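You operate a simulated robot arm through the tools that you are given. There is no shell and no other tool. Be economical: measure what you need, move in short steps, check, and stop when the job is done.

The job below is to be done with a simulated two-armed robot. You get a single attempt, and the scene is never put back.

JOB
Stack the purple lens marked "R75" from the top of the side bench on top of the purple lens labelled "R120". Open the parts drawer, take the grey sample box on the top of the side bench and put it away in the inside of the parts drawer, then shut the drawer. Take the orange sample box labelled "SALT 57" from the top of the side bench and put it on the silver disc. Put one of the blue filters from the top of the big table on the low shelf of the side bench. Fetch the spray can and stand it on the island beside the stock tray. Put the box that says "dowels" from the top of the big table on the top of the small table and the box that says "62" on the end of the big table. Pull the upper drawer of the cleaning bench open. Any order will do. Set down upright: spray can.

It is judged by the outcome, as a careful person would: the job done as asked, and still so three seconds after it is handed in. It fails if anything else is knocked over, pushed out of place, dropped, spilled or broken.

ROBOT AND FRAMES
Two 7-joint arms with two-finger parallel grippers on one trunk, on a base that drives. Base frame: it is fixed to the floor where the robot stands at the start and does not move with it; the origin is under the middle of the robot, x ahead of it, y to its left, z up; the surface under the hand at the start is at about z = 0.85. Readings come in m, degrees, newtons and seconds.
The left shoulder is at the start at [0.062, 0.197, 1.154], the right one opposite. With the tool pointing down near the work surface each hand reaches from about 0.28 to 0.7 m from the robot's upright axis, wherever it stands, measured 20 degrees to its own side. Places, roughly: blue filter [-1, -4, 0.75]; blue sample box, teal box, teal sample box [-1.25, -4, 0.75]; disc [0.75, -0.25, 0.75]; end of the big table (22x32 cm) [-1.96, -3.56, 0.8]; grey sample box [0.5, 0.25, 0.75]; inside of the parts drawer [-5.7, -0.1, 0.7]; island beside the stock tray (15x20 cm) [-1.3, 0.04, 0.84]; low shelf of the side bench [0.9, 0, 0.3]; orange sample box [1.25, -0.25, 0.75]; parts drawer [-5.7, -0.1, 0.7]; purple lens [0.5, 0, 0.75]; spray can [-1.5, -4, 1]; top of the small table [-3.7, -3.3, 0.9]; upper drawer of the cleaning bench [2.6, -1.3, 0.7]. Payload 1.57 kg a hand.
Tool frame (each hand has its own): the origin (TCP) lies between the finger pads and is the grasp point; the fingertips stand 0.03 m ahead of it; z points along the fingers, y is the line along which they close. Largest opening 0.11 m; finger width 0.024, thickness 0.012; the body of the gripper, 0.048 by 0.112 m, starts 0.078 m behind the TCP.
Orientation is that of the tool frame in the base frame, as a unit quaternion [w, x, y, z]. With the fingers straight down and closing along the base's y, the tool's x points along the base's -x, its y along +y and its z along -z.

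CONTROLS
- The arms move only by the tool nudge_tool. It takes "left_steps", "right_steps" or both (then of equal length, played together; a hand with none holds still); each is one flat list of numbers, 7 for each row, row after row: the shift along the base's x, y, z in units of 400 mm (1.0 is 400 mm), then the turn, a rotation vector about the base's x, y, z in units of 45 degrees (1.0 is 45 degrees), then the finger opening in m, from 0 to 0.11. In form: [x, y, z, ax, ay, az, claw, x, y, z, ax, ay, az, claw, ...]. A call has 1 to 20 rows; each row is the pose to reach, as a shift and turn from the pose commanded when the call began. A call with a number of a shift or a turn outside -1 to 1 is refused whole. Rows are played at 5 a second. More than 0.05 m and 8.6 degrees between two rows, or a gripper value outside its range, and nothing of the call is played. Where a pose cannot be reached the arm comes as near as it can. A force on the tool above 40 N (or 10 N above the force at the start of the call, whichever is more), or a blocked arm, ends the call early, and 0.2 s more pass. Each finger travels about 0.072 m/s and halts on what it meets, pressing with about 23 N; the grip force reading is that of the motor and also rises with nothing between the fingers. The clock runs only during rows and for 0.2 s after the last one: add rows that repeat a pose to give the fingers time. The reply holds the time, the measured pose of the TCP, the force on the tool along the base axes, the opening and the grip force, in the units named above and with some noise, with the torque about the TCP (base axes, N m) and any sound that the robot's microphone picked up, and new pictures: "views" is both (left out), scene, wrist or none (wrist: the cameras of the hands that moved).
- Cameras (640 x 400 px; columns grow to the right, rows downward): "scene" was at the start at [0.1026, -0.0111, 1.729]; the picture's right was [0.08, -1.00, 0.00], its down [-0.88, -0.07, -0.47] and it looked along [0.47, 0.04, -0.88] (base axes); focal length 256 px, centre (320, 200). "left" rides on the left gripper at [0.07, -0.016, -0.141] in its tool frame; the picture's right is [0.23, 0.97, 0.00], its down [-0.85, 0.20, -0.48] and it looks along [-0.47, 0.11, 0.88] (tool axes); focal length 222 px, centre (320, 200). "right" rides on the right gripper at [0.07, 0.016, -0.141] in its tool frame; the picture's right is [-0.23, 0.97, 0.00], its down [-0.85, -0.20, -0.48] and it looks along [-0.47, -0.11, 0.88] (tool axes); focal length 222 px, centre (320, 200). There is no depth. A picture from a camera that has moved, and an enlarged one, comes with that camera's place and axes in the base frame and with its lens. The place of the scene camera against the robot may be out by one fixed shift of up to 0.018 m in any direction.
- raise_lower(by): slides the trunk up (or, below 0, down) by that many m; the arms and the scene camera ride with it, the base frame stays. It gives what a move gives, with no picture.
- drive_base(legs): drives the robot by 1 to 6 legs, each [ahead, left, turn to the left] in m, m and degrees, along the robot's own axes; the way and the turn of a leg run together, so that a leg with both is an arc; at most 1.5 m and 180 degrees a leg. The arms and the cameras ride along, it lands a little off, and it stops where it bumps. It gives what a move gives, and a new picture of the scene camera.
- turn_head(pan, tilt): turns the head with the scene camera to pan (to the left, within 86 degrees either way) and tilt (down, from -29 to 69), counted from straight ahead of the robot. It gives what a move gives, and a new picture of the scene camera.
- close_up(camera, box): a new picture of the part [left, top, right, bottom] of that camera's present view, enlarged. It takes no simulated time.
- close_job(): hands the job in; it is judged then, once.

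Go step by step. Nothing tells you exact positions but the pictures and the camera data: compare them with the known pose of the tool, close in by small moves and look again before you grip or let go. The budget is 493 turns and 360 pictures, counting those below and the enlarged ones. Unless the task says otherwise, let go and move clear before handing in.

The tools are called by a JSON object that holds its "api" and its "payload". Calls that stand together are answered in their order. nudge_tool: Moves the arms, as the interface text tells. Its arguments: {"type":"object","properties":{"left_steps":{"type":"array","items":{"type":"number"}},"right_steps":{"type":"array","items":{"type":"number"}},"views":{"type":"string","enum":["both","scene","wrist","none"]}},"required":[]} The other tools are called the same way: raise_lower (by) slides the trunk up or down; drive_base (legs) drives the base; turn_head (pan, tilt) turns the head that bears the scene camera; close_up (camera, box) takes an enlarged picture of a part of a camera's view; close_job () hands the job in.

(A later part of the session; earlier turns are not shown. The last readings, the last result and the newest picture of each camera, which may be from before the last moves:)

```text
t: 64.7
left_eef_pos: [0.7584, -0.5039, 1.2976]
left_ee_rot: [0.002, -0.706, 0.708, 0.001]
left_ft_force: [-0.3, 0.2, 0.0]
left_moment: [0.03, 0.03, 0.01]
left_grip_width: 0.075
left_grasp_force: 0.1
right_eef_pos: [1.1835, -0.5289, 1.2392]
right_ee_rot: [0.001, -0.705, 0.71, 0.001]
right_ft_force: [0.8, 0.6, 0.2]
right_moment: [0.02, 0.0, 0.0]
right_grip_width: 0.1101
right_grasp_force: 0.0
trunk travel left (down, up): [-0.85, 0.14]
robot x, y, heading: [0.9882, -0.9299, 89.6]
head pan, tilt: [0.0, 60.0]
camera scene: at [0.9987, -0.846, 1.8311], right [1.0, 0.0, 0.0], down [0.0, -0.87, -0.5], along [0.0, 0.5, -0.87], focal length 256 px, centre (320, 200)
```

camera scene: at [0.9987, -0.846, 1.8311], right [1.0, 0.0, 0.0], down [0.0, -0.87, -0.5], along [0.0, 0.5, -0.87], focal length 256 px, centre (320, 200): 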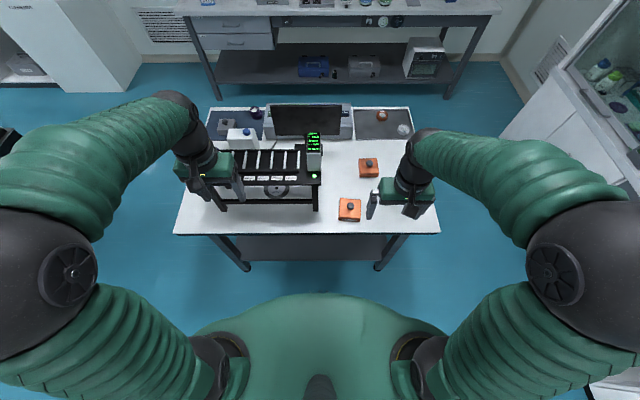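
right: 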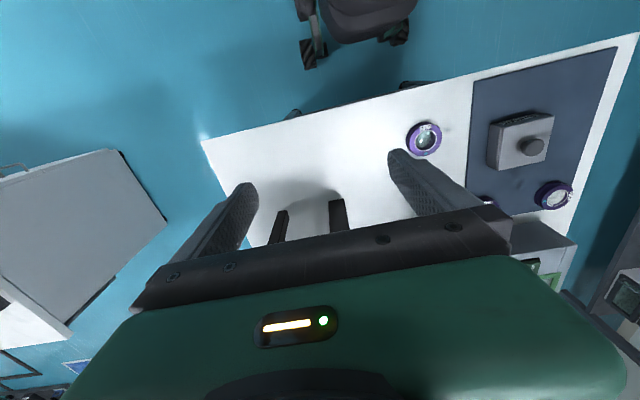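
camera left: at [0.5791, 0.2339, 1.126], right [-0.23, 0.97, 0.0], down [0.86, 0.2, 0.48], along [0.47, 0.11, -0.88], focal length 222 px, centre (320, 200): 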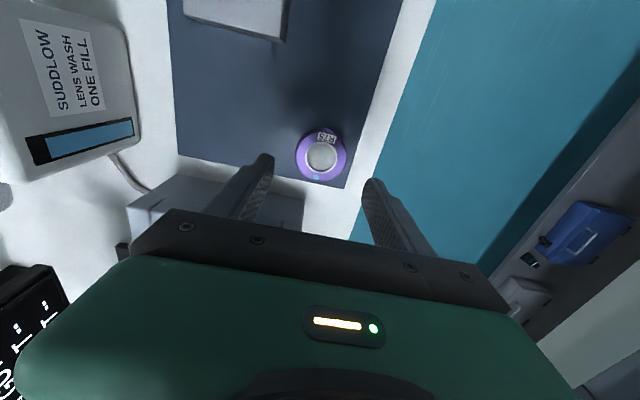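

Move the right hand above the unlabelled orange box and look.

{"api": "nudge_tool", "payload": {"right_steps": [-0.02, 0.066, -0.075, 0, 0, 0, 0.11, -0.04, 0.133, -0.15, 0, 0, 0, 0.11, -0.06, 0.2, -0.225, 0, 0, 0, 0.11, -0.08, 0.266, -0.3, 0, 0, 0, 0.11, -0.1, 0.332, -0.375, 0, 0, 0, 0.11, -0.12, 0.4, -0.45, 0, 0, 0, 0.11, -0.14, 0.465, -0.5, 0, 0, 0, 0.11, -0.14, 0.465, -0.5, 0, 0, 0, 0.11]}}

{"api": "close_up", "payload": {"camera": "right", "box": [220, 60, 420, 200]}}

```text
t: 66.5
left_eef_pos: [0.7572, -0.5045, 1.2973]
left_ee_rot: [0.001, -0.706, 0.709, 0.002]
left_ft_force: [-0.3, 0.2, -0.9]
left_moment: [-0.03, -0.04, 0.01]
left_grip_width: 0.0752
left_grasp_force: 0.0
right_eef_pos: [1.1263, -0.3406, 1.0401]
right_ee_rot: [0.001, -0.705, 0.709, 0.0]
right_ft_force: [1.0, -0.5, 0.1]
right_moment: [-0.04, -0.02, 0.01]
right_grip_width: 0.1099
right_grasp_force: 0.0
trunk travel left (down, up): [-0.85, 0.14]
robot x, y, heading: [0.9927, -0.9263, 89.9]
head pan, tilt: [0.0, 60.0]
camera scene: at [0.9963, -0.8447, 1.831], right [1.0, 0.0, 0.0], down [0.0, -0.87, -0.5], along [0.0, 0.5, -0.87], focal length 256 px, centre (320, 200)
camera right: at [1.1095, -0.4103, 1.1812], right [-0.97, 0.23, 0.0], down [0.2, 0.85, 0.48], along [0.11, 0.47, -0.88], focal length 222 px, centre (320, 200)
```

scene: 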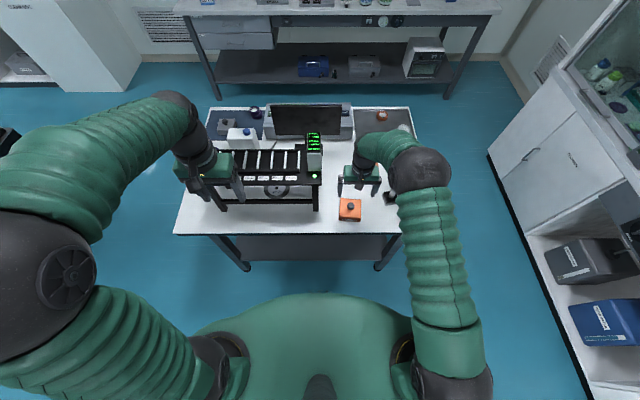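
right: 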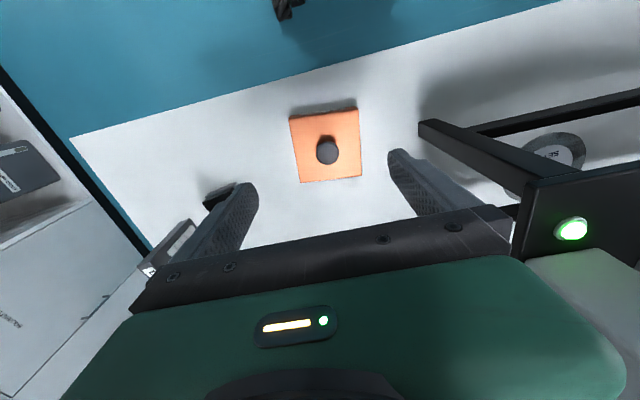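

```text
2.86 times, centred on (320, 130) of right
camera zoom: at [1.1095, -0.4103, 1.1812], right [-0.97, 0.23, 0.0], down [0.2, 0.85, 0.48], along [0.11, 0.47, -0.88], focal length 635 px, centre (320, 400)
```

zoom: 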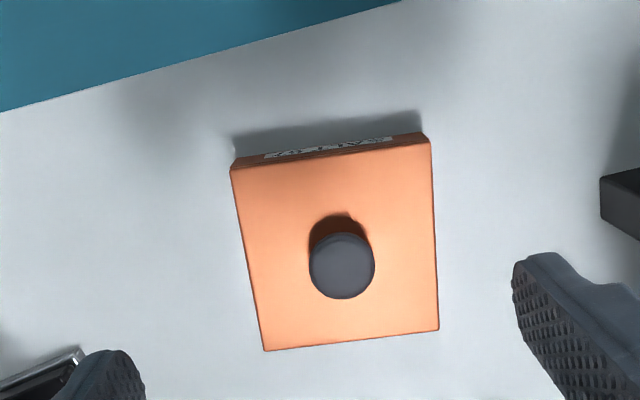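

Label "SALT..." is on its near face: right box. It's at about [1.119, -0.326] with yaw −6°. I align and descend above it.

{"api": "nudge_tool", "payload": {"right_steps": [-0.01, 0.018, -0.06, 0, 0, -0.07, 0.11, -0.018, 0.036, -0.13, 0, 0, -0.133, 0.11, -0.018, 0.036, -0.2, 0, 0, -0.133, 0.11, -0.018, 0.036, -0.2, 0, 0, -0.133, 0.11], "views": "wrist"}}

```text
t: 67.5
left_eef_pos: [0.7565, -0.5045, 1.2958]
left_ee_rot: [0.001, -0.706, 0.708, 0.002]
left_ft_force: [-0.8, -0.2, -0.8]
left_moment: [-0.04, -0.01, 0.03]
left_grip_width: 0.075
left_grasp_force: 0.1
right_eef_pos: [1.1193, -0.3269, 0.9585]
right_ee_rot: [0.002, -0.668, 0.745, 0.001]
right_ft_force: [-0.4, 0.2, -0.5]
right_moment: [0.0, -0.01, 0.03]
right_grip_width: 0.1101
right_grasp_force: 0.0
trunk travel left (down, up): [-0.85, 0.14]
robot x, y, heading: [0.9915, -0.9293, 89.7]
head pan, tilt: [0.0, 60.0]
camera right: at [1.0951, -0.3956, 1.0995], right [-0.94, 0.33, 0.0], down [0.29, 0.83, 0.48], along [0.16, 0.45, -0.88], focal length 222 px, centre (320, 200)
```

right: 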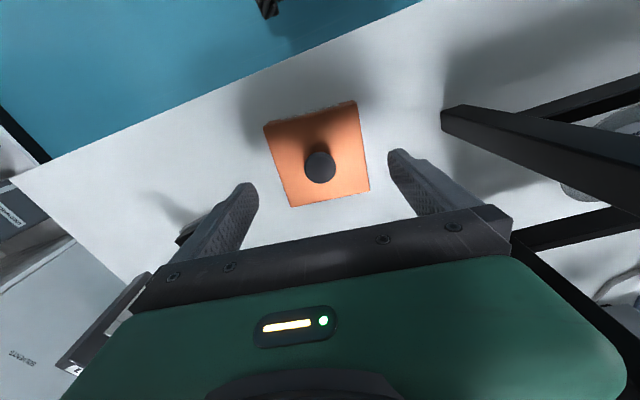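

Measurements agree: centre [1.119, -0.326]. Descend straight and check.

{"api": "nudge_tool", "payload": {"right_steps": [0, 0, -0.06, 0, 0, 0.01, 0.11, 0, 0.002, -0.11, 0, 0, 0.02, 0.11, 0, 0.002, -0.15, 0, 0, 0.02, 0.11, 0, 0.002, -0.165, 0, 0, 0.02, 0.11], "views": "wrist"}}

```text
t: 68.5
left_eef_pos: [0.756, -0.5048, 1.2966]
left_ee_rot: [0.001, -0.706, 0.708, 0.001]
left_ft_force: [0.3, 0.0, -0.4]
left_moment: [-0.01, 0.03, 0.03]
left_grip_width: 0.0747
left_grasp_force: 0.1
right_eef_pos: [1.1175, -0.3262, 0.8933]
right_ee_rot: [0.001, -0.673, 0.739, 0.001]
right_ft_force: [0.0, -0.4, -0.1]
right_moment: [-0.02, 0.0, -0.04]
right_grip_width: 0.1101
right_grasp_force: 0.0
trunk travel left (down, up): [-0.85, 0.14]
robot x, y, heading: [0.9914, -0.9323, 89.6]
head pan, tilt: [0.0, 60.0]
camera right: at [1.0967, -0.3939, 1.0343], right [-0.95, 0.32, 0.0], down [0.28, 0.83, 0.48], along [0.15, 0.46, -0.88], focal length 222 px, centre (320, 200)
```

right: 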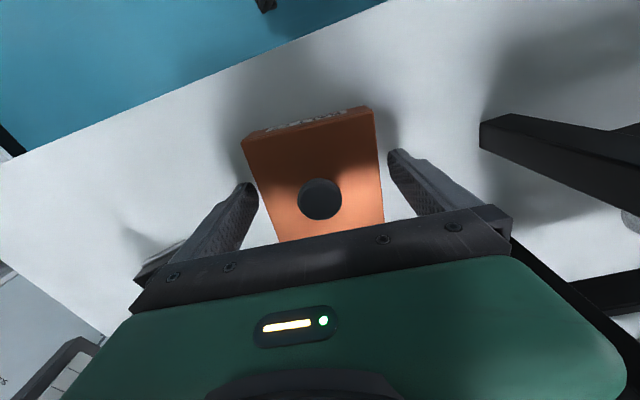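

The box is centred between the fingers. Close and lift slightly.

{"api": "nudge_tool", "payload": {"right_steps": [0, 0, 0, 0, 0, 0, 0.095, 0, 0, 0, 0, 0, 0, 0.08, 0, 0, 0, 0, 0, 0, 0.07, 0, 0, 0, 0, 0, 0, 0.07, 0, 0, 0.03, 0, 0, 0, 0.07, 0, 0, 0.08, 0, 0, 0, 0.07], "views": "wrist"}}

```text
t: 69.9
left_eef_pos: [0.7564, -0.5049, 1.2961]
left_ee_rot: [0.002, -0.706, 0.708, 0.002]
left_ft_force: [-1.1, -0.5, 0.7]
left_moment: [0.01, 0.01, 0.02]
left_grip_width: 0.0754
left_grasp_force: 0.0
right_eef_pos: [1.1208, -0.3269, 0.9255]
right_ee_rot: [0.003, -0.674, 0.739, 0.0]
right_ft_force: [0.2, -0.3, -3.7]
right_moment: [0.0, 0.02, 0.02]
right_grip_width: 0.0899
right_grasp_force: 22.3
trunk travel left (down, up): [-0.85, 0.14]
robot x, y, heading: [0.9923, -0.9321, 89.7]
head pan, tilt: [0.0, 60.0]
heard: snap
camera right: at [1.0976, -0.3945, 1.0675], right [-0.95, 0.32, 0.0], down [0.28, 0.83, 0.48], along [0.15, 0.46, -0.88], focal length 222 px, centre (320, 200)
```

right: 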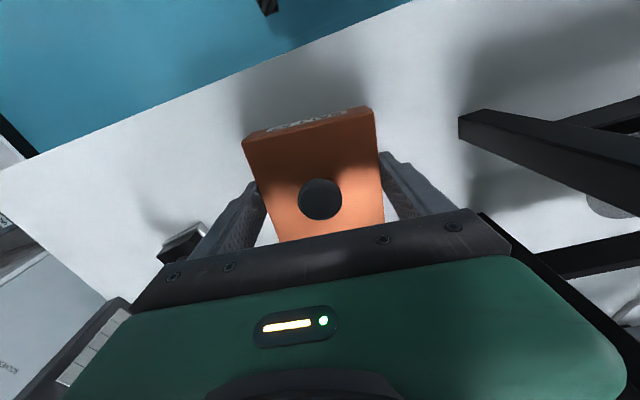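

Gripped with 3.7 N weight; a "snap" was heard, so I check the box closely.

{"api": "close_up", "payload": {"camera": "right", "box": [220, 90, 420, 230]}}

{"api": "close_up", "payload": {"camera": "scene", "box": [220, 100, 440, 240]}}

```text
2.86 times, centred on (320, 160) of right
camera zoom: at [1.0976, -0.3945, 1.0675], right [-0.95, 0.32, 0.0], down [0.28, 0.83, 0.48], along [0.15, 0.46, -0.88], focal length 635 px, centre (320, 314)
```

zoom: 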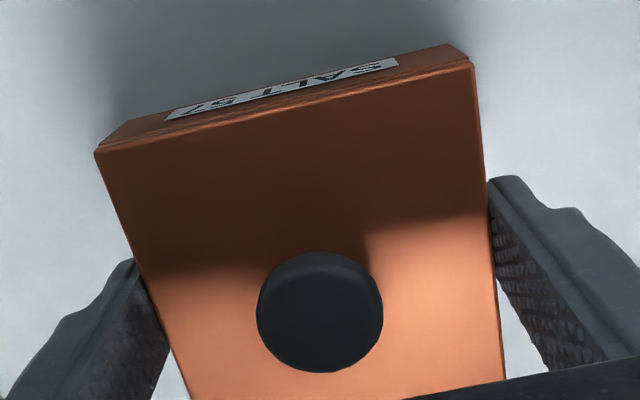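

```text
2.86 times, centred on (330, 170) of scene
camera zoom: at [0.9963, -0.8446, 1.831], right [1.0, 0.0, 0.0], down [0.0, -0.87, -0.5], along [0.0, 0.5, -0.87], focal length 733 px, centre (291, 286)
```

zoom: 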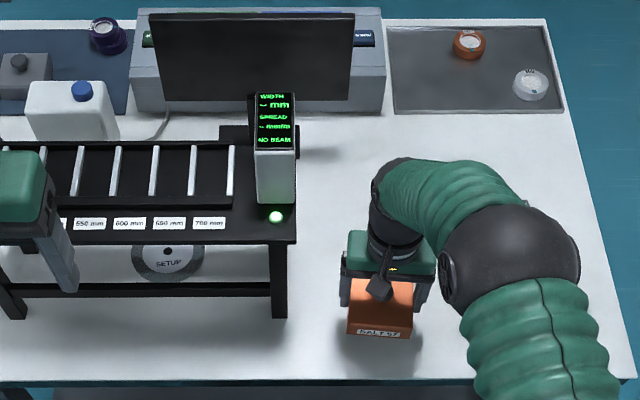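

The held box reads SALT 57. The rack is tall (top about z 1.07) and the disc may be partly beneath it, so I need a better look. Lift and retract first.

{"api": "nudge_tool", "payload": {"right_steps": [0, 0, 0.11, 0, 0, 0, 0.07, 0, 0, 0.22, 0, 0, 0, 0.07, 0, 0, 0.33, 0, 0, 0, 0.07, 0, -0.05, 0.44, 0, 0, 0, 0.07, 0.03, -0.15, 0.5, 0, 0, 0, 0.07, 0.06, -0.25, 0.52, 0, 0, 0, 0.07, 0.1, -0.35, 0.52, 0, 0, 0.05, 0.07, 0.13, -0.46, 0.52, 0, 0, 0.1, 0.07], "views": "scene"}}

{"api": "close_up", "payload": {"camera": "left", "box": [0, 0, 639, 399]}}

```text
t: 71.7
left_eef_pos: [0.7582, -0.5064, 1.2961]
left_ee_rot: [0.002, -0.706, 0.708, 0.002]
left_ft_force: [-0.1, -0.6, -0.5]
left_moment: [0.02, -0.02, 0.04]
left_grip_width: 0.0752
left_grasp_force: 0.0
right_eef_pos: [1.1714, -0.5127, 1.1332]
right_ee_rot: [0.003, -0.702, 0.712, 0.002]
right_ft_force: [0.0, -0.5, -3.4]
right_moment: [0.0, 0.0, -0.01]
right_grip_width: 0.0897
right_grasp_force: 23.0
trunk travel left (down, up): [-0.85, 0.14]
robot x, y, heading: [0.9897, -0.9289, 89.5]
head pan, tilt: [0.0, 60.0]
camera scene: at [0.998, -0.8482, 1.8312], right [1.0, 0.0, 0.0], down [0.0, -0.87, -0.5], along [0.0, 0.5, -0.87], focal length 256 px, centre (320, 200)
```

scene: 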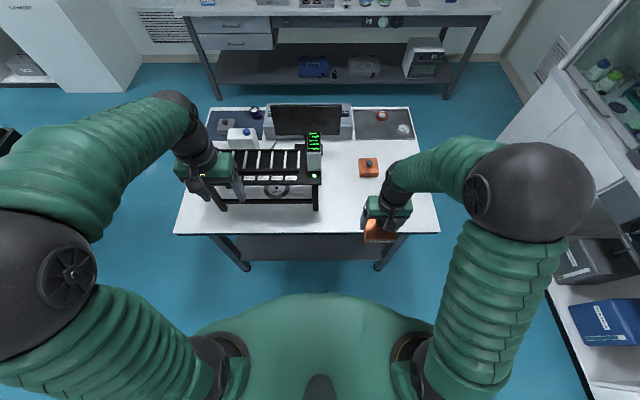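

```text
1.00 times, centred on (320, 200) of left (not enlarged: the box is as wide or as high as the picture)
camera zoom: at [0.7734, -0.5778, 1.4381], right [-0.97, -0.22, 0.0], down [-0.2, 0.85, 0.48], along [-0.11, 0.47, -0.88], focal length 222 px, centre (320, 200)
```

zoom: 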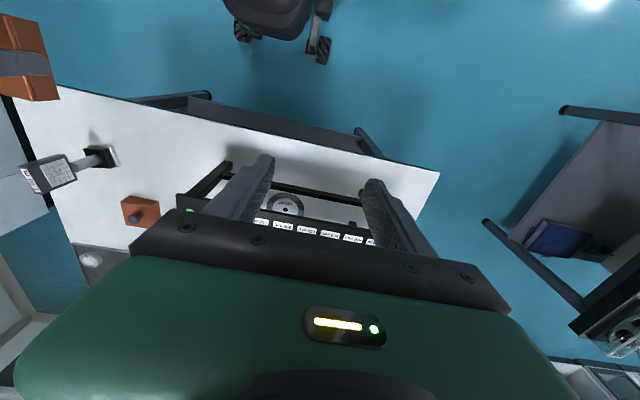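

The disc at about [0.797, -0.215] lies partly beneath the rack (y −0.33 to −0.18). I'll drive round to the front and examine from there.

{"api": "drive_base", "payload": {"legs": [[0, 0.98, 0], [0, 0, -89.5]]}}

{"api": "drive_base", "payload": {"legs": [[0, 0.9, 0]]}}

```text
t: 80.6
left_eef_pos: [0.4139, -0.683, 1.2965]
left_ee_rot: [0.002, -0.013, 1.0, 0.0]
left_ft_force: [1.2, 0.3, 0.9]
left_moment: [0.03, 0.03, 0.02]
left_grip_width: 0.0748
left_grasp_force: 0.0
right_eef_pos: [0.42, -1.0974, 1.1333]
right_ee_rot: [0.001, -0.007, 1.0, -0.001]
right_ft_force: [-0.5, -0.2, -3.1]
right_moment: [-0.01, -0.02, -0.04]
right_grip_width: 0.0896
right_grasp_force: 23.2
trunk travel left (down, up): [-0.85, 0.14]
robot x, y, heading: [-0.0026, -0.9285, 1.4]
head pan, tilt: [0.0, 60.0]
camera scene: at [0.1029, -0.9431, 1.831], right [0.03, -1.0, 0.0], down [-0.87, -0.02, -0.5], along [0.5, 0.01, -0.87], focal length 256 px, centre (320, 200)
```

scene: 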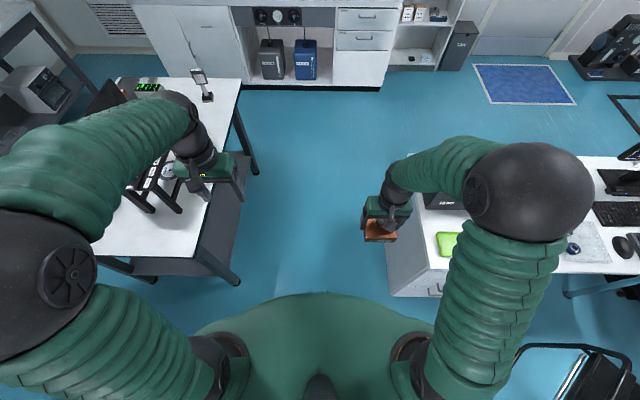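

```text
t: 85.4
left_eef_pos: [0.3871, 0.2174, 1.2968]
left_ee_rot: [0.003, -0.015, 1.0, 0.001]
left_ft_force: [0.1, -0.3, -0.3]
left_moment: [0.02, 0.0, 0.02]
left_grip_width: 0.0751
left_grasp_force: 0.0
right_eef_pos: [0.3945, -0.1978, 1.1324]
right_ee_rot: [0.002, -0.009, 1.0, 0.001]
right_ft_force: [1.0, -0.4, -3.6]
right_moment: [0.03, 0.02, 0.02]
right_grip_width: 0.0899
right_grasp_force: 22.9
trunk travel left (down, up): [-0.85, 0.14]
robot x, y, heading: [-0.0274, -0.0257, 1.7]
head pan, tilt: [0.0, 60.0]
camera scene: at [0.0779, -0.0465, 1.831], right [0.03, -1.0, 0.0], down [-0.87, -0.03, -0.5], along [0.5, 0.02, -0.87], focal length 256 px, centre (320, 200)
```

scene: 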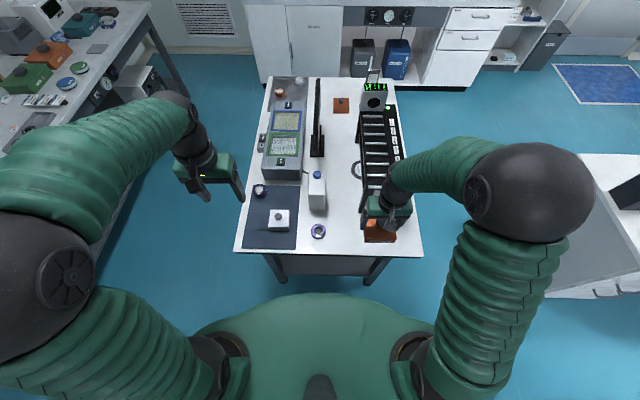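

I bring the left hand's camera over the gap beside the rack to look at the disc.

{"api": "nudge_tool", "payload": {"left_steps": [0.06, -0.08, -0.03, 0, 0, 0, 0.075, 0.12, -0.16, -0.06, 0, 0, 0, 0.075, 0.18, -0.24, -0.09, 0, 0, 0, 0.075, 0.24, -0.32, -0.12, 0, 0, 0, 0.075, 0.3, -0.4, -0.15, 0, 0, 0, 0.075, 0.37, -0.47, -0.18, 0, 0, 0, 0.075, 0.44, -0.55, -0.21, 0, 0, 0, 0.075, 0.5, -0.6, -0.25, 0, 0, 0, 0.075, 0.5, -0.6, -0.25, 0, 0, 0, 0.075]}}

```text
t: 87.4
left_eef_pos: [0.5841, -0.0209, 1.1971]
left_ee_rot: [0.003, -0.016, 1.0, 0.0]
left_ft_force: [0.1, 1.0, -0.7]
left_moment: [-0.02, 0.03, 0.02]
left_grip_width: 0.0749
left_grasp_force: 0.1
right_eef_pos: [0.393, -0.1945, 1.1338]
right_ee_rot: [0.003, -0.009, 1.0, 0.001]
right_ft_force: [-0.2, -0.5, -5.2]
right_moment: [0.0, 0.01, -0.03]
right_grip_width: 0.0898
right_grasp_force: 23.1
trunk travel left (down, up): [-0.85, 0.14]
robot x, y, heading: [-0.0263, -0.0295, 1.7]
head pan, tilt: [0.0, 60.0]
camera scene: at [0.0791, -0.0433, 1.831], right [0.03, -1.0, 0.0], down [-0.87, -0.03, -0.5], along [0.5, 0.02, -0.87], focal length 256 px, centre (320, 200)
camera left: at [0.5138, -0.0406, 1.3379], right [-0.26, 0.97, 0.0], down [0.85, 0.23, 0.48], along [0.47, 0.13, -0.88], focal length 222 px, centre (320, 200)
```

scene: 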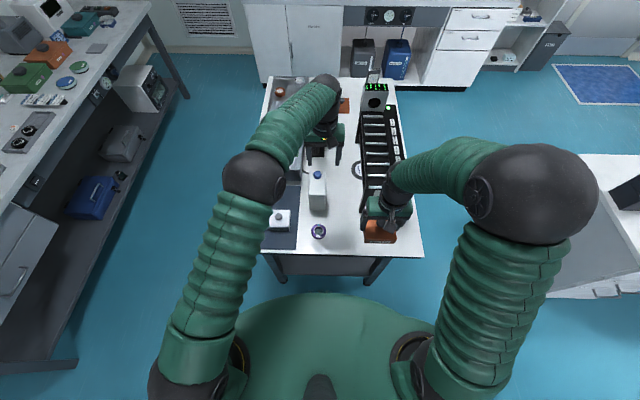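
left: 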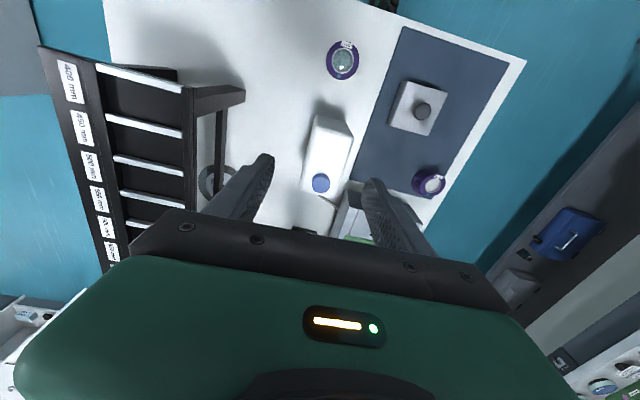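

{"api": "close_up", "payload": {"camera": "left", "box": [150, 70, 300, 220]}}

```text
2.67 times, centred on (225, 145) of left
camera zoom: at [0.5138, -0.0406, 1.3379], right [-0.26, 0.97, 0.0], down [0.85, 0.23, 0.48], along [0.47, 0.13, -0.88], focal length 592 px, centre (573, 347)
```

zoom: 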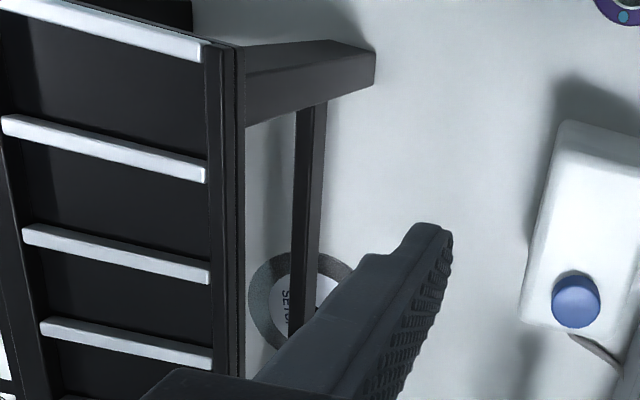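

The disc is wholly under the rack, and a low rail runs along the rear side. I need to look in at the near end, so I retract, back off and lower the trunk for a horizontal view.

{"api": "nudge_tool", "payload": {"left_steps": [-0.06, 0.08, 0.03, 0, 0, 0, 0.075, -0.12, 0.16, 0.06, 0, 0, 0, 0.075, -0.18, 0.24, 0.09, 0, 0, 0, 0.075, -0.24, 0.32, 0.12, 0, 0, 0, 0.075, -0.3, 0.4, 0.15, 0, 0, 0, 0.075, -0.37, 0.47, 0.18, 0, 0, 0, 0.075, -0.44, 0.55, 0.2, 0, 0, 0, 0.075, -0.5, 0.6, 0.2, 0, 0, 0, 0.075], "views": "none"}}

{"api": "drive_base", "payload": {"legs": [[-0.17, 0, 0]]}}

{"api": "raise_lower", "payload": {"by": -0.5}}

{"api": "turn_head", "payload": {"pan": -12, "tilt": 20}}

```text
t: 89.2
left_eef_pos: [0.383, 0.2231, 1.2757]
left_ee_rot: [0.003, -0.016, 1.0, -0.001]
left_ft_force: [0.4, 0.1, -0.2]
left_moment: [-0.02, -0.05, -0.03]
left_grip_width: 0.0755
left_grasp_force: 0.0
right_eef_pos: [0.3923, -0.1926, 1.1334]
right_ee_rot: [0.003, -0.01, 1.0, -0.001]
right_ft_force: [-0.2, -0.1, -3.7]
right_moment: [-0.04, -0.02, -0.02]
right_grip_width: 0.0894
right_grasp_force: 22.8
trunk travel left (down, up): [-0.85, 0.14]
robot x, y, heading: [-0.0278, -0.0222, 1.7]
head pan, tilt: [0.0, 60.0]
```

```text
t: 90.7
left_eef_pos: [0.2174, 0.218, 1.274]
left_ee_rot: [0.0, -0.019, 1.0, 0.0]
left_ft_force: [-0.2, 0.4, 0.3]
left_moment: [-0.05, 0.0, 0.01]
left_grip_width: 0.0751
left_grasp_force: 0.1
right_eef_pos: [0.2281, -0.1961, 1.1315]
right_ee_rot: [0.001, -0.012, 1.0, -0.001]
right_ft_force: [0.3, 0.1, -4.2]
right_moment: [0.02, 0.03, -0.03]
right_grip_width: 0.0897
right_grasp_force: 23.1
trunk travel left (down, up): [-0.85, 0.14]
robot x, y, heading: [-0.1992, -0.0339, 2.2]
head pan, tilt: [0.0, 60.0]
camera scene: at [-0.0859, -0.046, 1.8306], right [0.04, -1.0, 0.0], down [-0.87, -0.03, -0.49], along [0.49, 0.02, -0.87], focal length 256 px, centre (320, 200)
```

scene: 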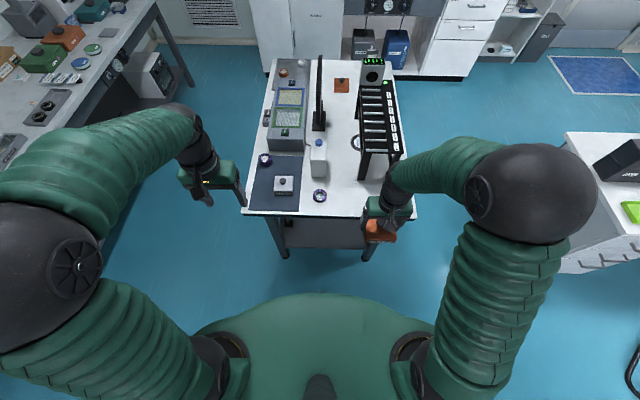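

```text
refused: -0.5 is not a number from -0.4 to 0.4
```

```text
t: 91.7
left_eef_pos: [0.2125, 0.2188, 1.2764]
left_ee_rot: [0.003, -0.019, 1.0, 0.0]
left_ft_force: [-0.6, -0.1, 0.0]
left_moment: [0.0, 0.04, 0.01]
left_grip_width: 0.0748
left_grasp_force: 0.0
right_eef_pos: [0.2231, -0.1969, 1.135]
right_ee_rot: [0.004, -0.012, 1.0, -0.002]
right_ft_force: [0.5, -0.4, -3.7]
right_moment: [0.0, -0.01, 0.04]
right_grip_width: 0.0899
right_grasp_force: 23.1
trunk travel left (down, up): [-0.85, 0.14]
robot x, y, heading: [-0.1981, -0.0324, 2.1]
head pan, tilt: [-12.0, 20.0]
camera scene: at [-0.0689, -0.0643, 1.8892], right [-0.17, -0.99, 0.0], down [-0.34, 0.06, -0.94], along [0.93, -0.16, -0.34], focal length 256 px, centre (320, 200)
```

scene: 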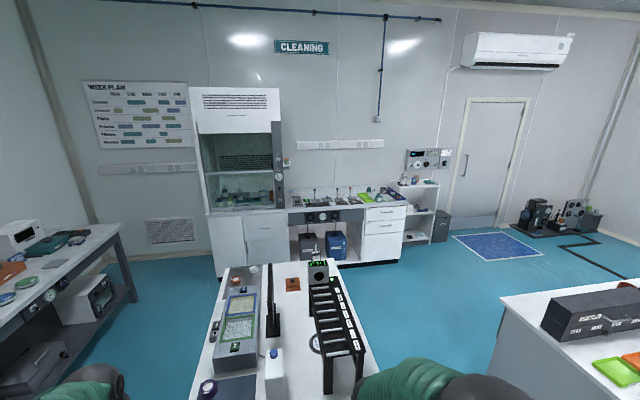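

{"api": "raise_lower", "payload": {"by": -0.4}}

{"api": "raise_lower", "payload": {"by": -0.25}}

{"api": "turn_head", "payload": {"pan": -12, "tilt": 15}}

{"api": "close_up", "payload": {"camera": "scene", "box": [240, 160, 440, 320]}}

```text
t: 95.5
left_eef_pos: [0.2121, 0.2193, 0.8761]
left_ee_rot: [0.004, -0.018, 1.0, 0.0]
left_ft_force: [-0.5, -0.5, 0.0]
left_moment: [-0.02, 0.02, -0.03]
left_grip_width: 0.075
left_grasp_force: 0.0
right_eef_pos: [0.2229, -0.1964, 0.7342]
right_ee_rot: [0.003, -0.012, 1.0, -0.001]
right_ft_force: [-0.1, 0.0, -3.8]
right_moment: [0.02, -0.01, 0.02]
right_grip_width: 0.0898
right_grasp_force: 22.7
trunk travel left (down, up): [-0.45, 0.54]
robot x, y, heading: [-0.1946, -0.0315, 2.2]
head pan, tilt: [-12.0, 20.0]
```

```text
t: 98.1
left_eef_pos: [0.2113, 0.218, 0.6264]
left_ee_rot: [0.003, -0.018, 1.0, 0.0]
left_ft_force: [0.0, -0.3, -0.1]
left_moment: [0.01, 0.01, 0.03]
left_grip_width: 0.0751
left_grasp_force: 0.1
right_eef_pos: [0.223, -0.1966, 0.4841]
right_ee_rot: [0.003, -0.012, 1.0, 0.0]
right_ft_force: [-0.1, -0.7, -3.3]
right_moment: [-0.02, -0.05, -0.01]
right_grip_width: 0.0898
right_grasp_force: 22.9
trunk travel left (down, up): [-0.2, 0.79]
robot x, y, heading: [-0.1966, -0.033, 1.8]
head pan, tilt: [-12.0, 20.0]
```

```text
t: 98.8
left_eef_pos: [0.2118, 0.2187, 0.625]
left_ee_rot: [0.004, -0.018, 1.0, 0.001]
left_ft_force: [-0.3, 0.5, 0.5]
left_moment: [-0.01, -0.03, 0.01]
left_grip_width: 0.0749
left_grasp_force: 0.1
right_eef_pos: [0.2235, -0.1957, 0.4841]
right_ee_rot: [0.003, -0.013, 1.0, -0.001]
right_ft_force: [-0.2, -0.2, -4.4]
right_moment: [-0.03, -0.02, 0.01]
right_grip_width: 0.0898
right_grasp_force: 22.8
trunk travel left (down, up): [-0.2, 0.79]
robot x, y, heading: [-0.1991, -0.0367, 2.1]
head pan, tilt: [-12.0, 15.0]
camera scene: at [-0.0681, -0.0645, 1.2472], right [-0.17, -0.98, 0.0], down [-0.26, 0.04, -0.97], along [0.95, -0.17, -0.26], focal length 256 px, centre (320, 200)
```

scene: 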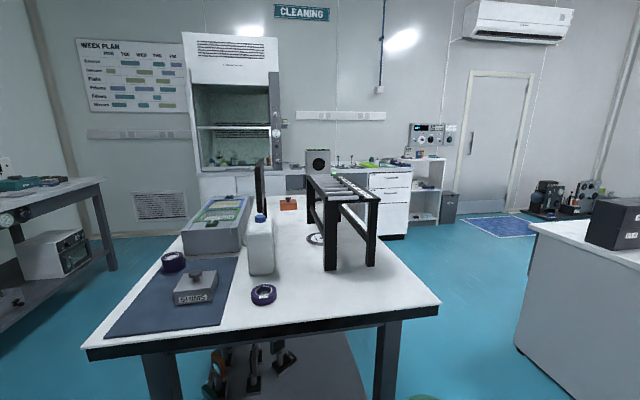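

```text
2.50 times, centred on (340, 240) of scene
camera zoom: at [-0.0681, -0.0645, 1.2472], right [-0.17, -0.98, 0.0], down [-0.26, 0.04, -0.97], along [0.95, -0.17, -0.26], focal length 641 px, centre (270, 100)
```

zoom: 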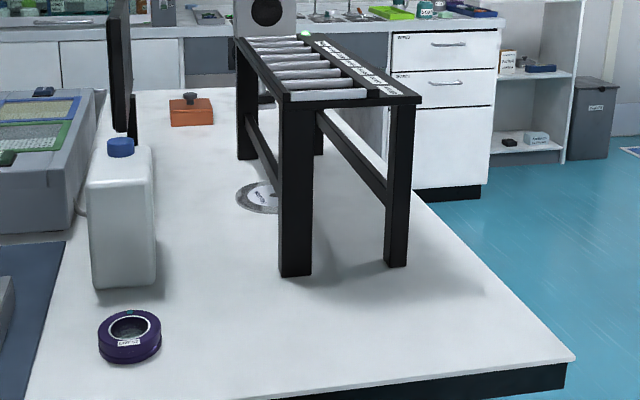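

Very informative: the rack stands on four legs with low side rails, the disc beneath. I enlarge to measure the opening under the rail.

{"api": "close_up", "payload": {"camera": "scene", "box": [300, 170, 380, 280]}}

{"api": "close_up", "payload": {"camera": "scene", "box": [300, 200, 340, 250]}}

```text
3.64 times, centred on (340, 225) of scene
camera zoom: at [-0.0681, -0.0645, 1.2472], right [-0.17, -0.98, 0.0], down [-0.26, 0.04, -0.97], along [0.95, -0.17, -0.26], focal length 932 px, centre (247, 109)
```

zoom: 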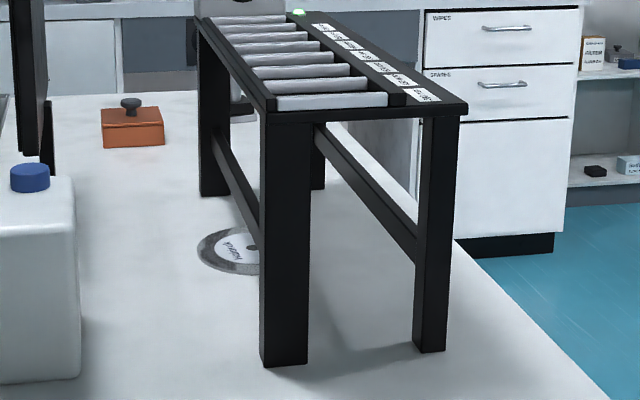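

```text
8.00 times, centred on (320, 225) of scene
camera zoom: at [-0.0681, -0.0645, 1.2472], right [-0.17, -0.98, 0.0], down [-0.26, 0.04, -0.97], along [0.95, -0.17, -0.26], focal length 2051 px, centre (320, 0)
```

zoom: 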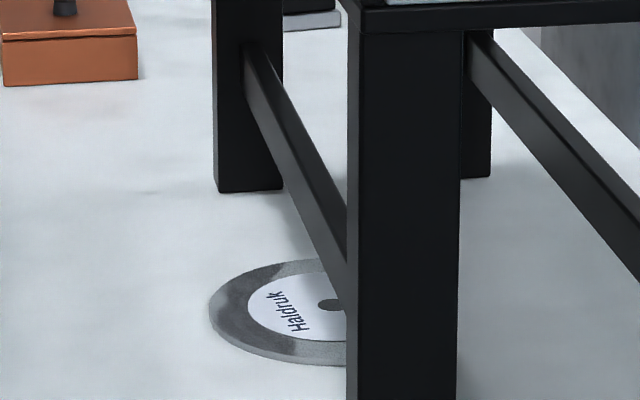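

I enlarge the far-leg joint to measure the clearance below the rail against the box height.

{"api": "close_up", "payload": {"camera": "scene", "box": [304, 190, 328, 226]}}

{"api": "close_up", "payload": {"camera": "scene", "box": [270, 190, 310, 220]}}

{"api": "close_up", "payload": {"camera": "scene", "box": [320, 170, 390, 230]}}

```text
11.11 times, centred on (316, 208) of scene
camera zoom: at [-0.0681, -0.0645, 1.2472], right [-0.17, -0.98, 0.0], down [-0.26, 0.04, -0.97], along [0.95, -0.17, -0.26], focal length 2849 px, centre (364, 111)
```

zoom: 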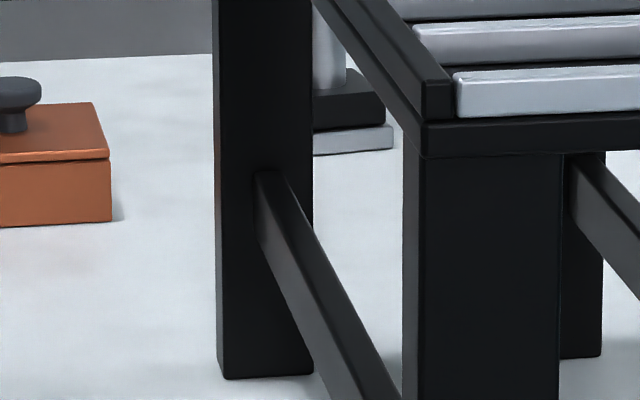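

```text
13.33 times, centred on (290, 205) of scene
camera zoom: at [-0.0681, -0.0645, 1.2472], right [-0.17, -0.98, 0.0], down [-0.26, 0.04, -0.97], along [0.95, -0.17, -0.26], focal length 3419 px, centre (720, 133)
```

zoom: 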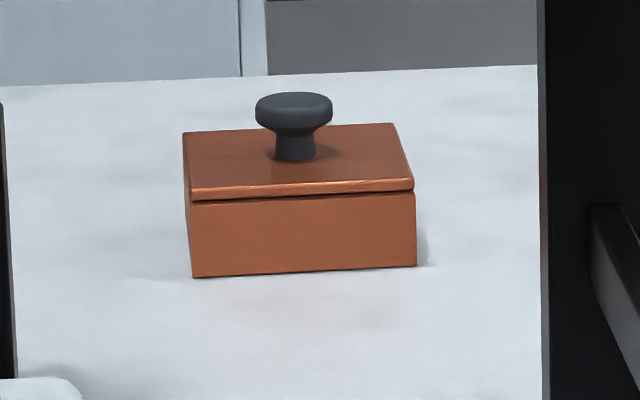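

```text
6.67 times, centred on (355, 200) of scene
camera zoom: at [-0.0681, -0.0645, 1.2472], right [-0.17, -0.98, 0.0], down [-0.26, 0.04, -0.97], along [0.95, -0.17, -0.26], focal length 1709 px, centre (87, 200)
```

zoom: 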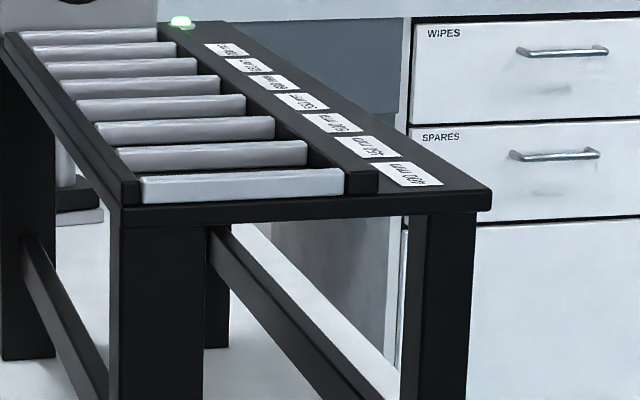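

The rack: legs, side rails about 5.5–8.5 cm above the top, disc radius ~5.5 cm centred ~3.5 cm inside the rear leg plane. The box with its knob can only slide under the rail until the knob meets it, so its centre ends over the disc. I must regrip the box off-centre with a leaning tool. First go back up and forward.

{"api": "raise_lower", "payload": {"by": 0.4}}

{"api": "raise_lower", "payload": {"by": 0.25}}

{"api": "drive_base", "payload": {"legs": [[0.27, -0.04, -2]]}}

{"api": "turn_head", "payload": {"pan": 0, "tilt": 66}}

```text
t: 102.6
left_eef_pos: [0.2112, 0.2193, 1.0254]
left_ee_rot: [0.004, -0.019, 1.0, 0.0]
left_ft_force: [0.7, -0.5, 0.9]
left_moment: [0.0, 0.0, -0.01]
left_grip_width: 0.075
left_grasp_force: 0.0
right_eef_pos: [0.2229, -0.1964, 0.8844]
right_ee_rot: [0.003, -0.012, 1.0, -0.001]
right_ft_force: [0.2, -0.6, -3.2]
right_moment: [0.04, -0.03, 0.01]
right_grip_width: 0.0898
right_grasp_force: 22.7
trunk travel left (down, up): [-0.6, 0.39]
robot x, y, heading: [-0.1985, -0.0321, 2.3]
head pan, tilt: [-12.0, 15.0]
```

```text
t: 105.2
left_eef_pos: [0.2123, 0.2186, 1.2757]
left_ee_rot: [0.003, -0.018, 1.0, 0.0]
left_ft_force: [-0.1, -0.8, 0.9]
left_moment: [0.03, 0.0, -0.02]
left_grip_width: 0.0748
left_grasp_force: 0.1
right_eef_pos: [0.2237, -0.1959, 1.1338]
right_ee_rot: [0.004, -0.013, 1.0, -0.001]
right_ft_force: [-0.1, -0.1, -3.8]
right_moment: [-0.02, 0.02, 0.03]
right_grip_width: 0.0898
right_grasp_force: 22.5
trunk travel left (down, up): [-0.85, 0.14]
robot x, y, heading: [-0.1978, -0.0347, 2.5]
head pan, tilt: [-12.0, 15.0]
```

```text
t: 107.1
left_eef_pos: [0.4876, 0.1682, 1.277]
left_ee_rot: [0.006, 0.0, 1.0, -0.001]
left_ft_force: [-0.3, 0.2, -0.7]
left_moment: [0.03, -0.03, 0.0]
left_grip_width: 0.0749
left_grasp_force: 0.1
right_eef_pos: [0.4837, -0.2476, 1.135]
right_ee_rot: [0.004, 0.005, 1.0, -0.001]
right_ft_force: [0.5, 0.7, -2.6]
right_moment: [-0.06, -0.01, 0.01]
right_grip_width: 0.0898
right_grasp_force: 23.2
trunk travel left (down, up): [-0.85, 0.14]
robot x, y, heading: [0.0769, -0.0638, -0.2]
head pan, tilt: [-12.0, 15.0]
camera scene: at [0.1959, -0.1035, 1.8978], right [-0.21, -0.98, 0.0], down [-0.25, 0.05, -0.97], along [0.95, -0.2, -0.26], focal length 256 px, centre (320, 200)
```

scene: 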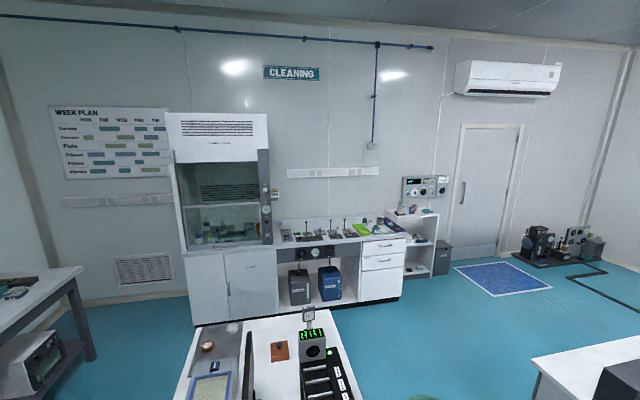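

```text
t: 108.3
left_eef_pos: [0.4915, 0.1674, 1.2763]
left_ee_rot: [0.004, 0.0, 1.0, 0.0]
left_ft_force: [0.0, -0.1, 0.1]
left_moment: [0.0, -0.01, 0.0]
left_grip_width: 0.075
left_grasp_force: 0.0
right_eef_pos: [0.4872, -0.2475, 1.1358]
right_ee_rot: [0.003, 0.006, 1.0, -0.002]
right_ft_force: [-0.3, -0.2, -3.7]
right_moment: [-0.01, 0.03, -0.01]
right_grip_width: 0.0895
right_grasp_force: 23.0
trunk travel left (down, up): [-0.85, 0.14]
robot x, y, heading: [0.0767, -0.0685, 0.2]
head pan, tilt: [0.0, 66.0]
camera scene: at [0.1709, -0.0851, 1.8245], right [0.0, -1.0, 0.0], down [-0.91, 0.0, -0.41], along [0.41, 0.0, -0.91], focal length 256 px, centre (320, 200)
```

scene: 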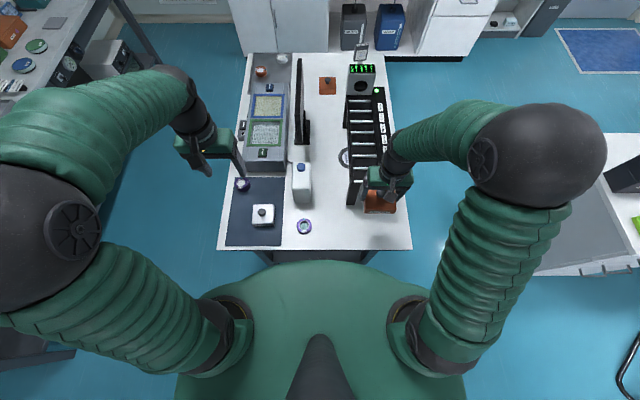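

Set the box down at about [0.53, -0.15] for regripping.

{"api": "nudge_tool", "payload": {"right_steps": [0, 0.1, 0, 0, 0, 0, 0.07, 0.05, 0.2, -0.02, 0, 0, 0, 0.07, 0.1075, 0.244, -0.08, 0, 0, 0, 0.07, 0.1075, 0.244, -0.2, 0, 0, 0, 0.07, 0.1075, 0.244, -0.32, 0, 0, 0, 0.07, 0.1075, 0.244, -0.44, 0, 0, 0, 0.07, 0.1075, 0.244, -0.54, 0, 0, 0, 0.07, 0.1075, 0.244, -0.585, 0, 0, 0, 0.07, 0.1075, 0.244, -0.585, 0, 0, 0, 0.07]}}

```text
t: 110.3
left_eef_pos: [0.4907, 0.1689, 1.2763]
left_ee_rot: [0.004, 0.0, 1.0, -0.001]
left_ft_force: [-0.1, 0.5, 0.4]
left_moment: [-0.01, -0.04, 0.03]
left_grip_width: 0.0752
left_grasp_force: 0.2
right_eef_pos: [0.5296, -0.1501, 0.8997]
right_ee_rot: [0.005, 0.007, 1.0, -0.001]
right_ft_force: [0.2, 1.4, 2.4]
right_moment: [0.33, 0.15, -0.07]
right_grip_width: 0.09
right_grasp_force: 22.6
trunk travel left (down, up): [-0.85, 0.14]
robot x, y, heading: [0.0745, -0.0681, -0.1]
head pan, tilt: [0.0, 66.0]
camera scene: at [0.1701, -0.0841, 1.8246], right [0.0, -1.0, 0.0], down [-0.91, 0.0, -0.41], along [0.41, 0.0, -0.91], focal length 256 px, centre (320, 200)
camera right: at [0.4592, -0.1324, 1.0414], right [0.24, 0.97, 0.0], down [0.85, -0.21, 0.49], along [0.47, -0.12, -0.87], focal length 222 px, centre (320, 200)
```

scene: 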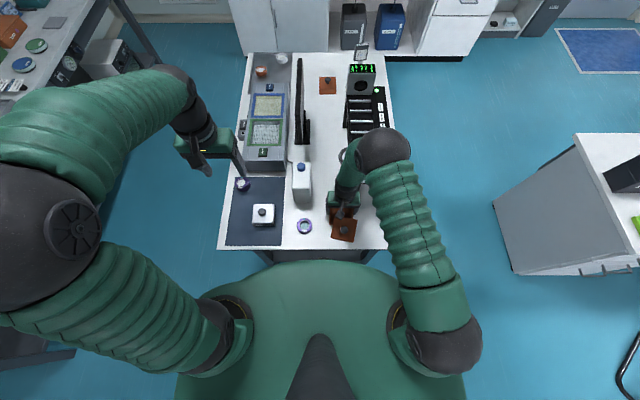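
right: 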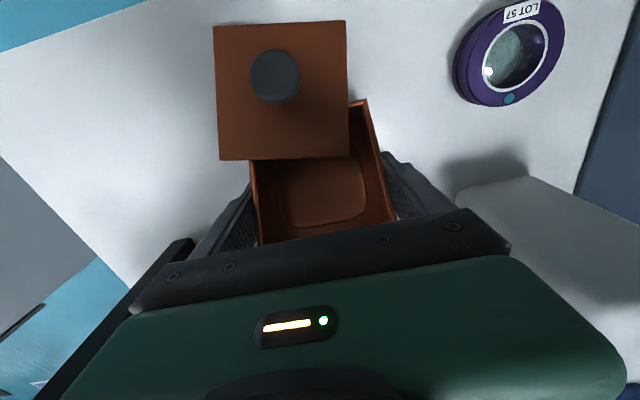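

The lid has slid off partway. I look closely before doing anything more.

{"api": "close_up", "payload": {"camera": "right", "box": [180, 0, 460, 250]}}

{"api": "close_up", "payload": {"camera": "scene", "box": [290, 180, 390, 260]}}

```text
1.60 times, centred on (320, 125) of right
camera zoom: at [0.4592, -0.1324, 1.0414], right [0.24, 0.97, 0.0], down [0.85, -0.21, 0.49], along [0.47, -0.12, -0.87], focal length 355 px, centre (320, 320)
```

zoom: 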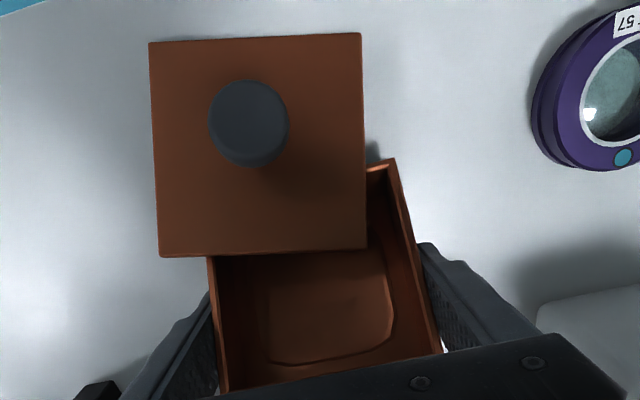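

```text
5.00 times, centred on (340, 220) of scene
camera zoom: at [0.1701, -0.0841, 1.8246], right [0.0, -1.0, 0.0], down [-0.91, 0.0, -0.41], along [0.41, 0.0, -0.91], focal length 1282 px, centre (220, 100)
```

zoom: 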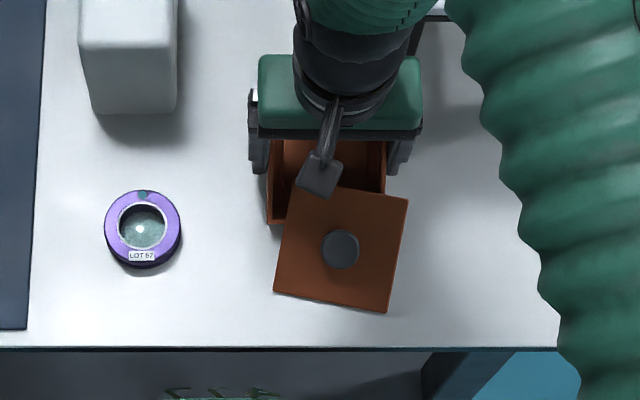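

The lid slipped toward the robot and now leans on the box. I'll lower the box the last few mm, release it, and then refit the lid by its knob.

{"api": "nudge_tool", "payload": {"right_steps": [0, 0, -0.006, 0, 0, 0, 0.07, 0, 0, -0.012, 0, 0, 0, 0.07, 0, 0, -0.016, 0, 0, 0, 0.07], "views": "wrist"}}

```text
t: 111.1
left_eef_pos: [0.4896, 0.1692, 1.2755]
left_ee_rot: [0.004, -0.001, 1.0, 0.0]
left_ft_force: [-0.4, -0.3, -0.3]
left_moment: [-0.01, 0.02, -0.01]
left_grip_width: 0.0752
left_grasp_force: 0.1
right_eef_pos: [0.5315, -0.1501, 0.8958]
right_ee_rot: [0.006, 0.006, 1.0, -0.001]
right_ft_force: [5.7, 0.4, 15.1]
right_moment: [0.4, 0.32, -0.11]
right_grip_width: 0.0899
right_grasp_force: 23.1
trunk travel left (down, up): [-0.85, 0.14]
robot x, y, heading: [0.0709, -0.0689, 0.3]
head pan, tilt: [0.0, 66.0]
camera right: at [0.4601, -0.1323, 1.0357], right [0.24, 0.97, 0.0], down [0.85, -0.21, 0.49], along [0.47, -0.12, -0.87], focal length 222 px, centre (320, 200)
```

right: 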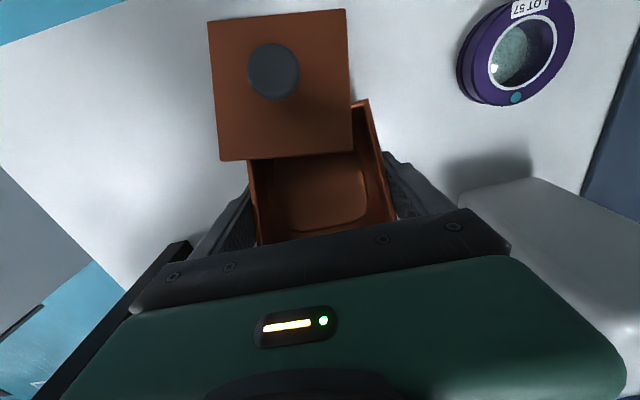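

Contact is firm; release the box.

{"api": "nudge_tool", "payload": {"right_steps": [0, 0, 0.005, 0, 0, 0, 0.09, 0, 0, 0.005, 0, 0, 0, 0.095, 0, 0, 0.005, 0, 0, 0, 0.102, 0, 0, 0.005, 0, 0, 0, 0.108, 0, 0, 0.1, 0, 0, 0, 0.108, 0, 0, 0.2, 0, 0, 0, 0.108, 0, 0, 0.3, 0, 0, 0, 0.108], "views": "both"}}

{"api": "close_up", "payload": {"camera": "right", "box": [220, 60, 420, 210]}}

```text
t: 112.7
left_eef_pos: [0.4892, 0.1698, 1.2766]
left_ee_rot: [0.004, -0.001, 1.0, 0.0]
left_ft_force: [0.1, -0.5, 0.3]
left_moment: [-0.01, 0.0, -0.01]
left_grip_width: 0.0749
left_grasp_force: 0.1
right_eef_pos: [0.5264, -0.1489, 1.0137]
right_ee_rot: [0.004, 0.006, 1.0, -0.001]
right_ft_force: [0.5, 0.6, -0.2]
right_moment: [0.01, -0.01, -0.04]
right_grip_width: 0.1077
right_grasp_force: 0.1
trunk travel left (down, up): [-0.85, 0.14]
robot x, y, heading: [0.0735, -0.0695, 0.2]
head pan, tilt: [0.0, 66.0]
camera scene: at [0.1697, -0.0844, 1.8245], right [0.0, -1.0, 0.0], down [-0.91, 0.0, -0.41], along [0.41, 0.0, -0.91], focal length 256 px, centre (320, 200)
camera right: at [0.4568, -0.1309, 1.1551], right [0.24, 0.97, 0.0], down [0.85, -0.21, 0.49], along [0.47, -0.12, -0.87], focal length 222 px, centre (320, 200)
```

scene: 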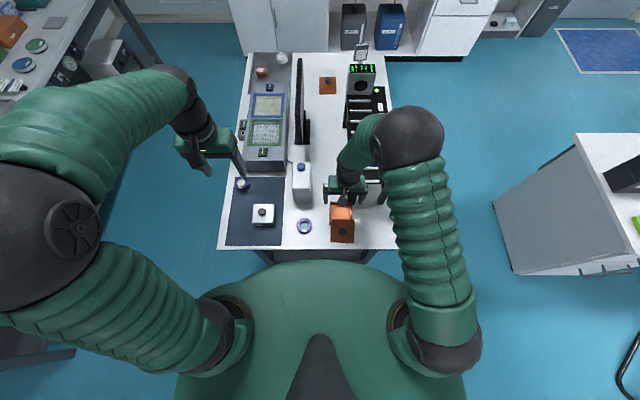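
right: 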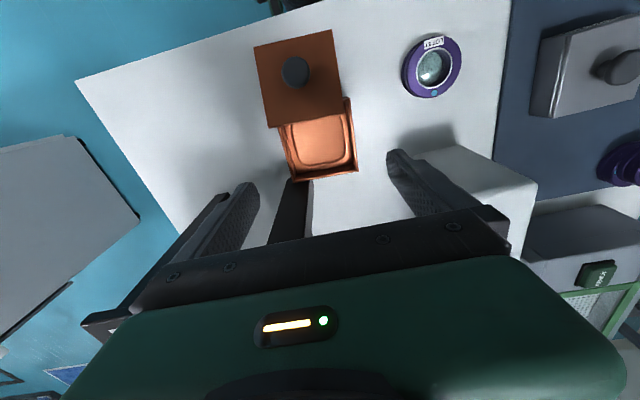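

```text
2.67 times, centred on (320, 135) of right
camera zoom: at [0.4568, -0.1309, 1.1551], right [0.24, 0.97, 0.0], down [0.85, -0.21, 0.49], along [0.47, -0.12, -0.87], focal length 592 px, centre (320, 373)
```

zoom: 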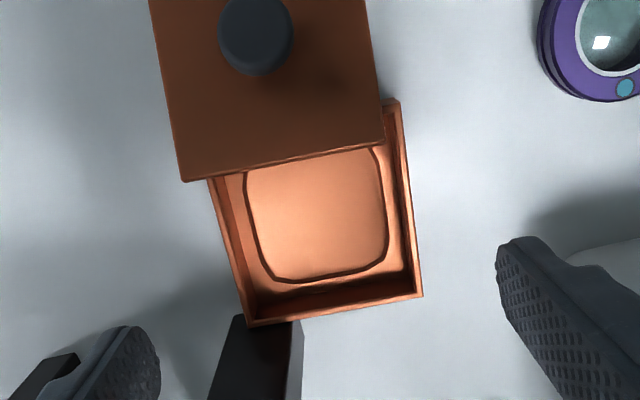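

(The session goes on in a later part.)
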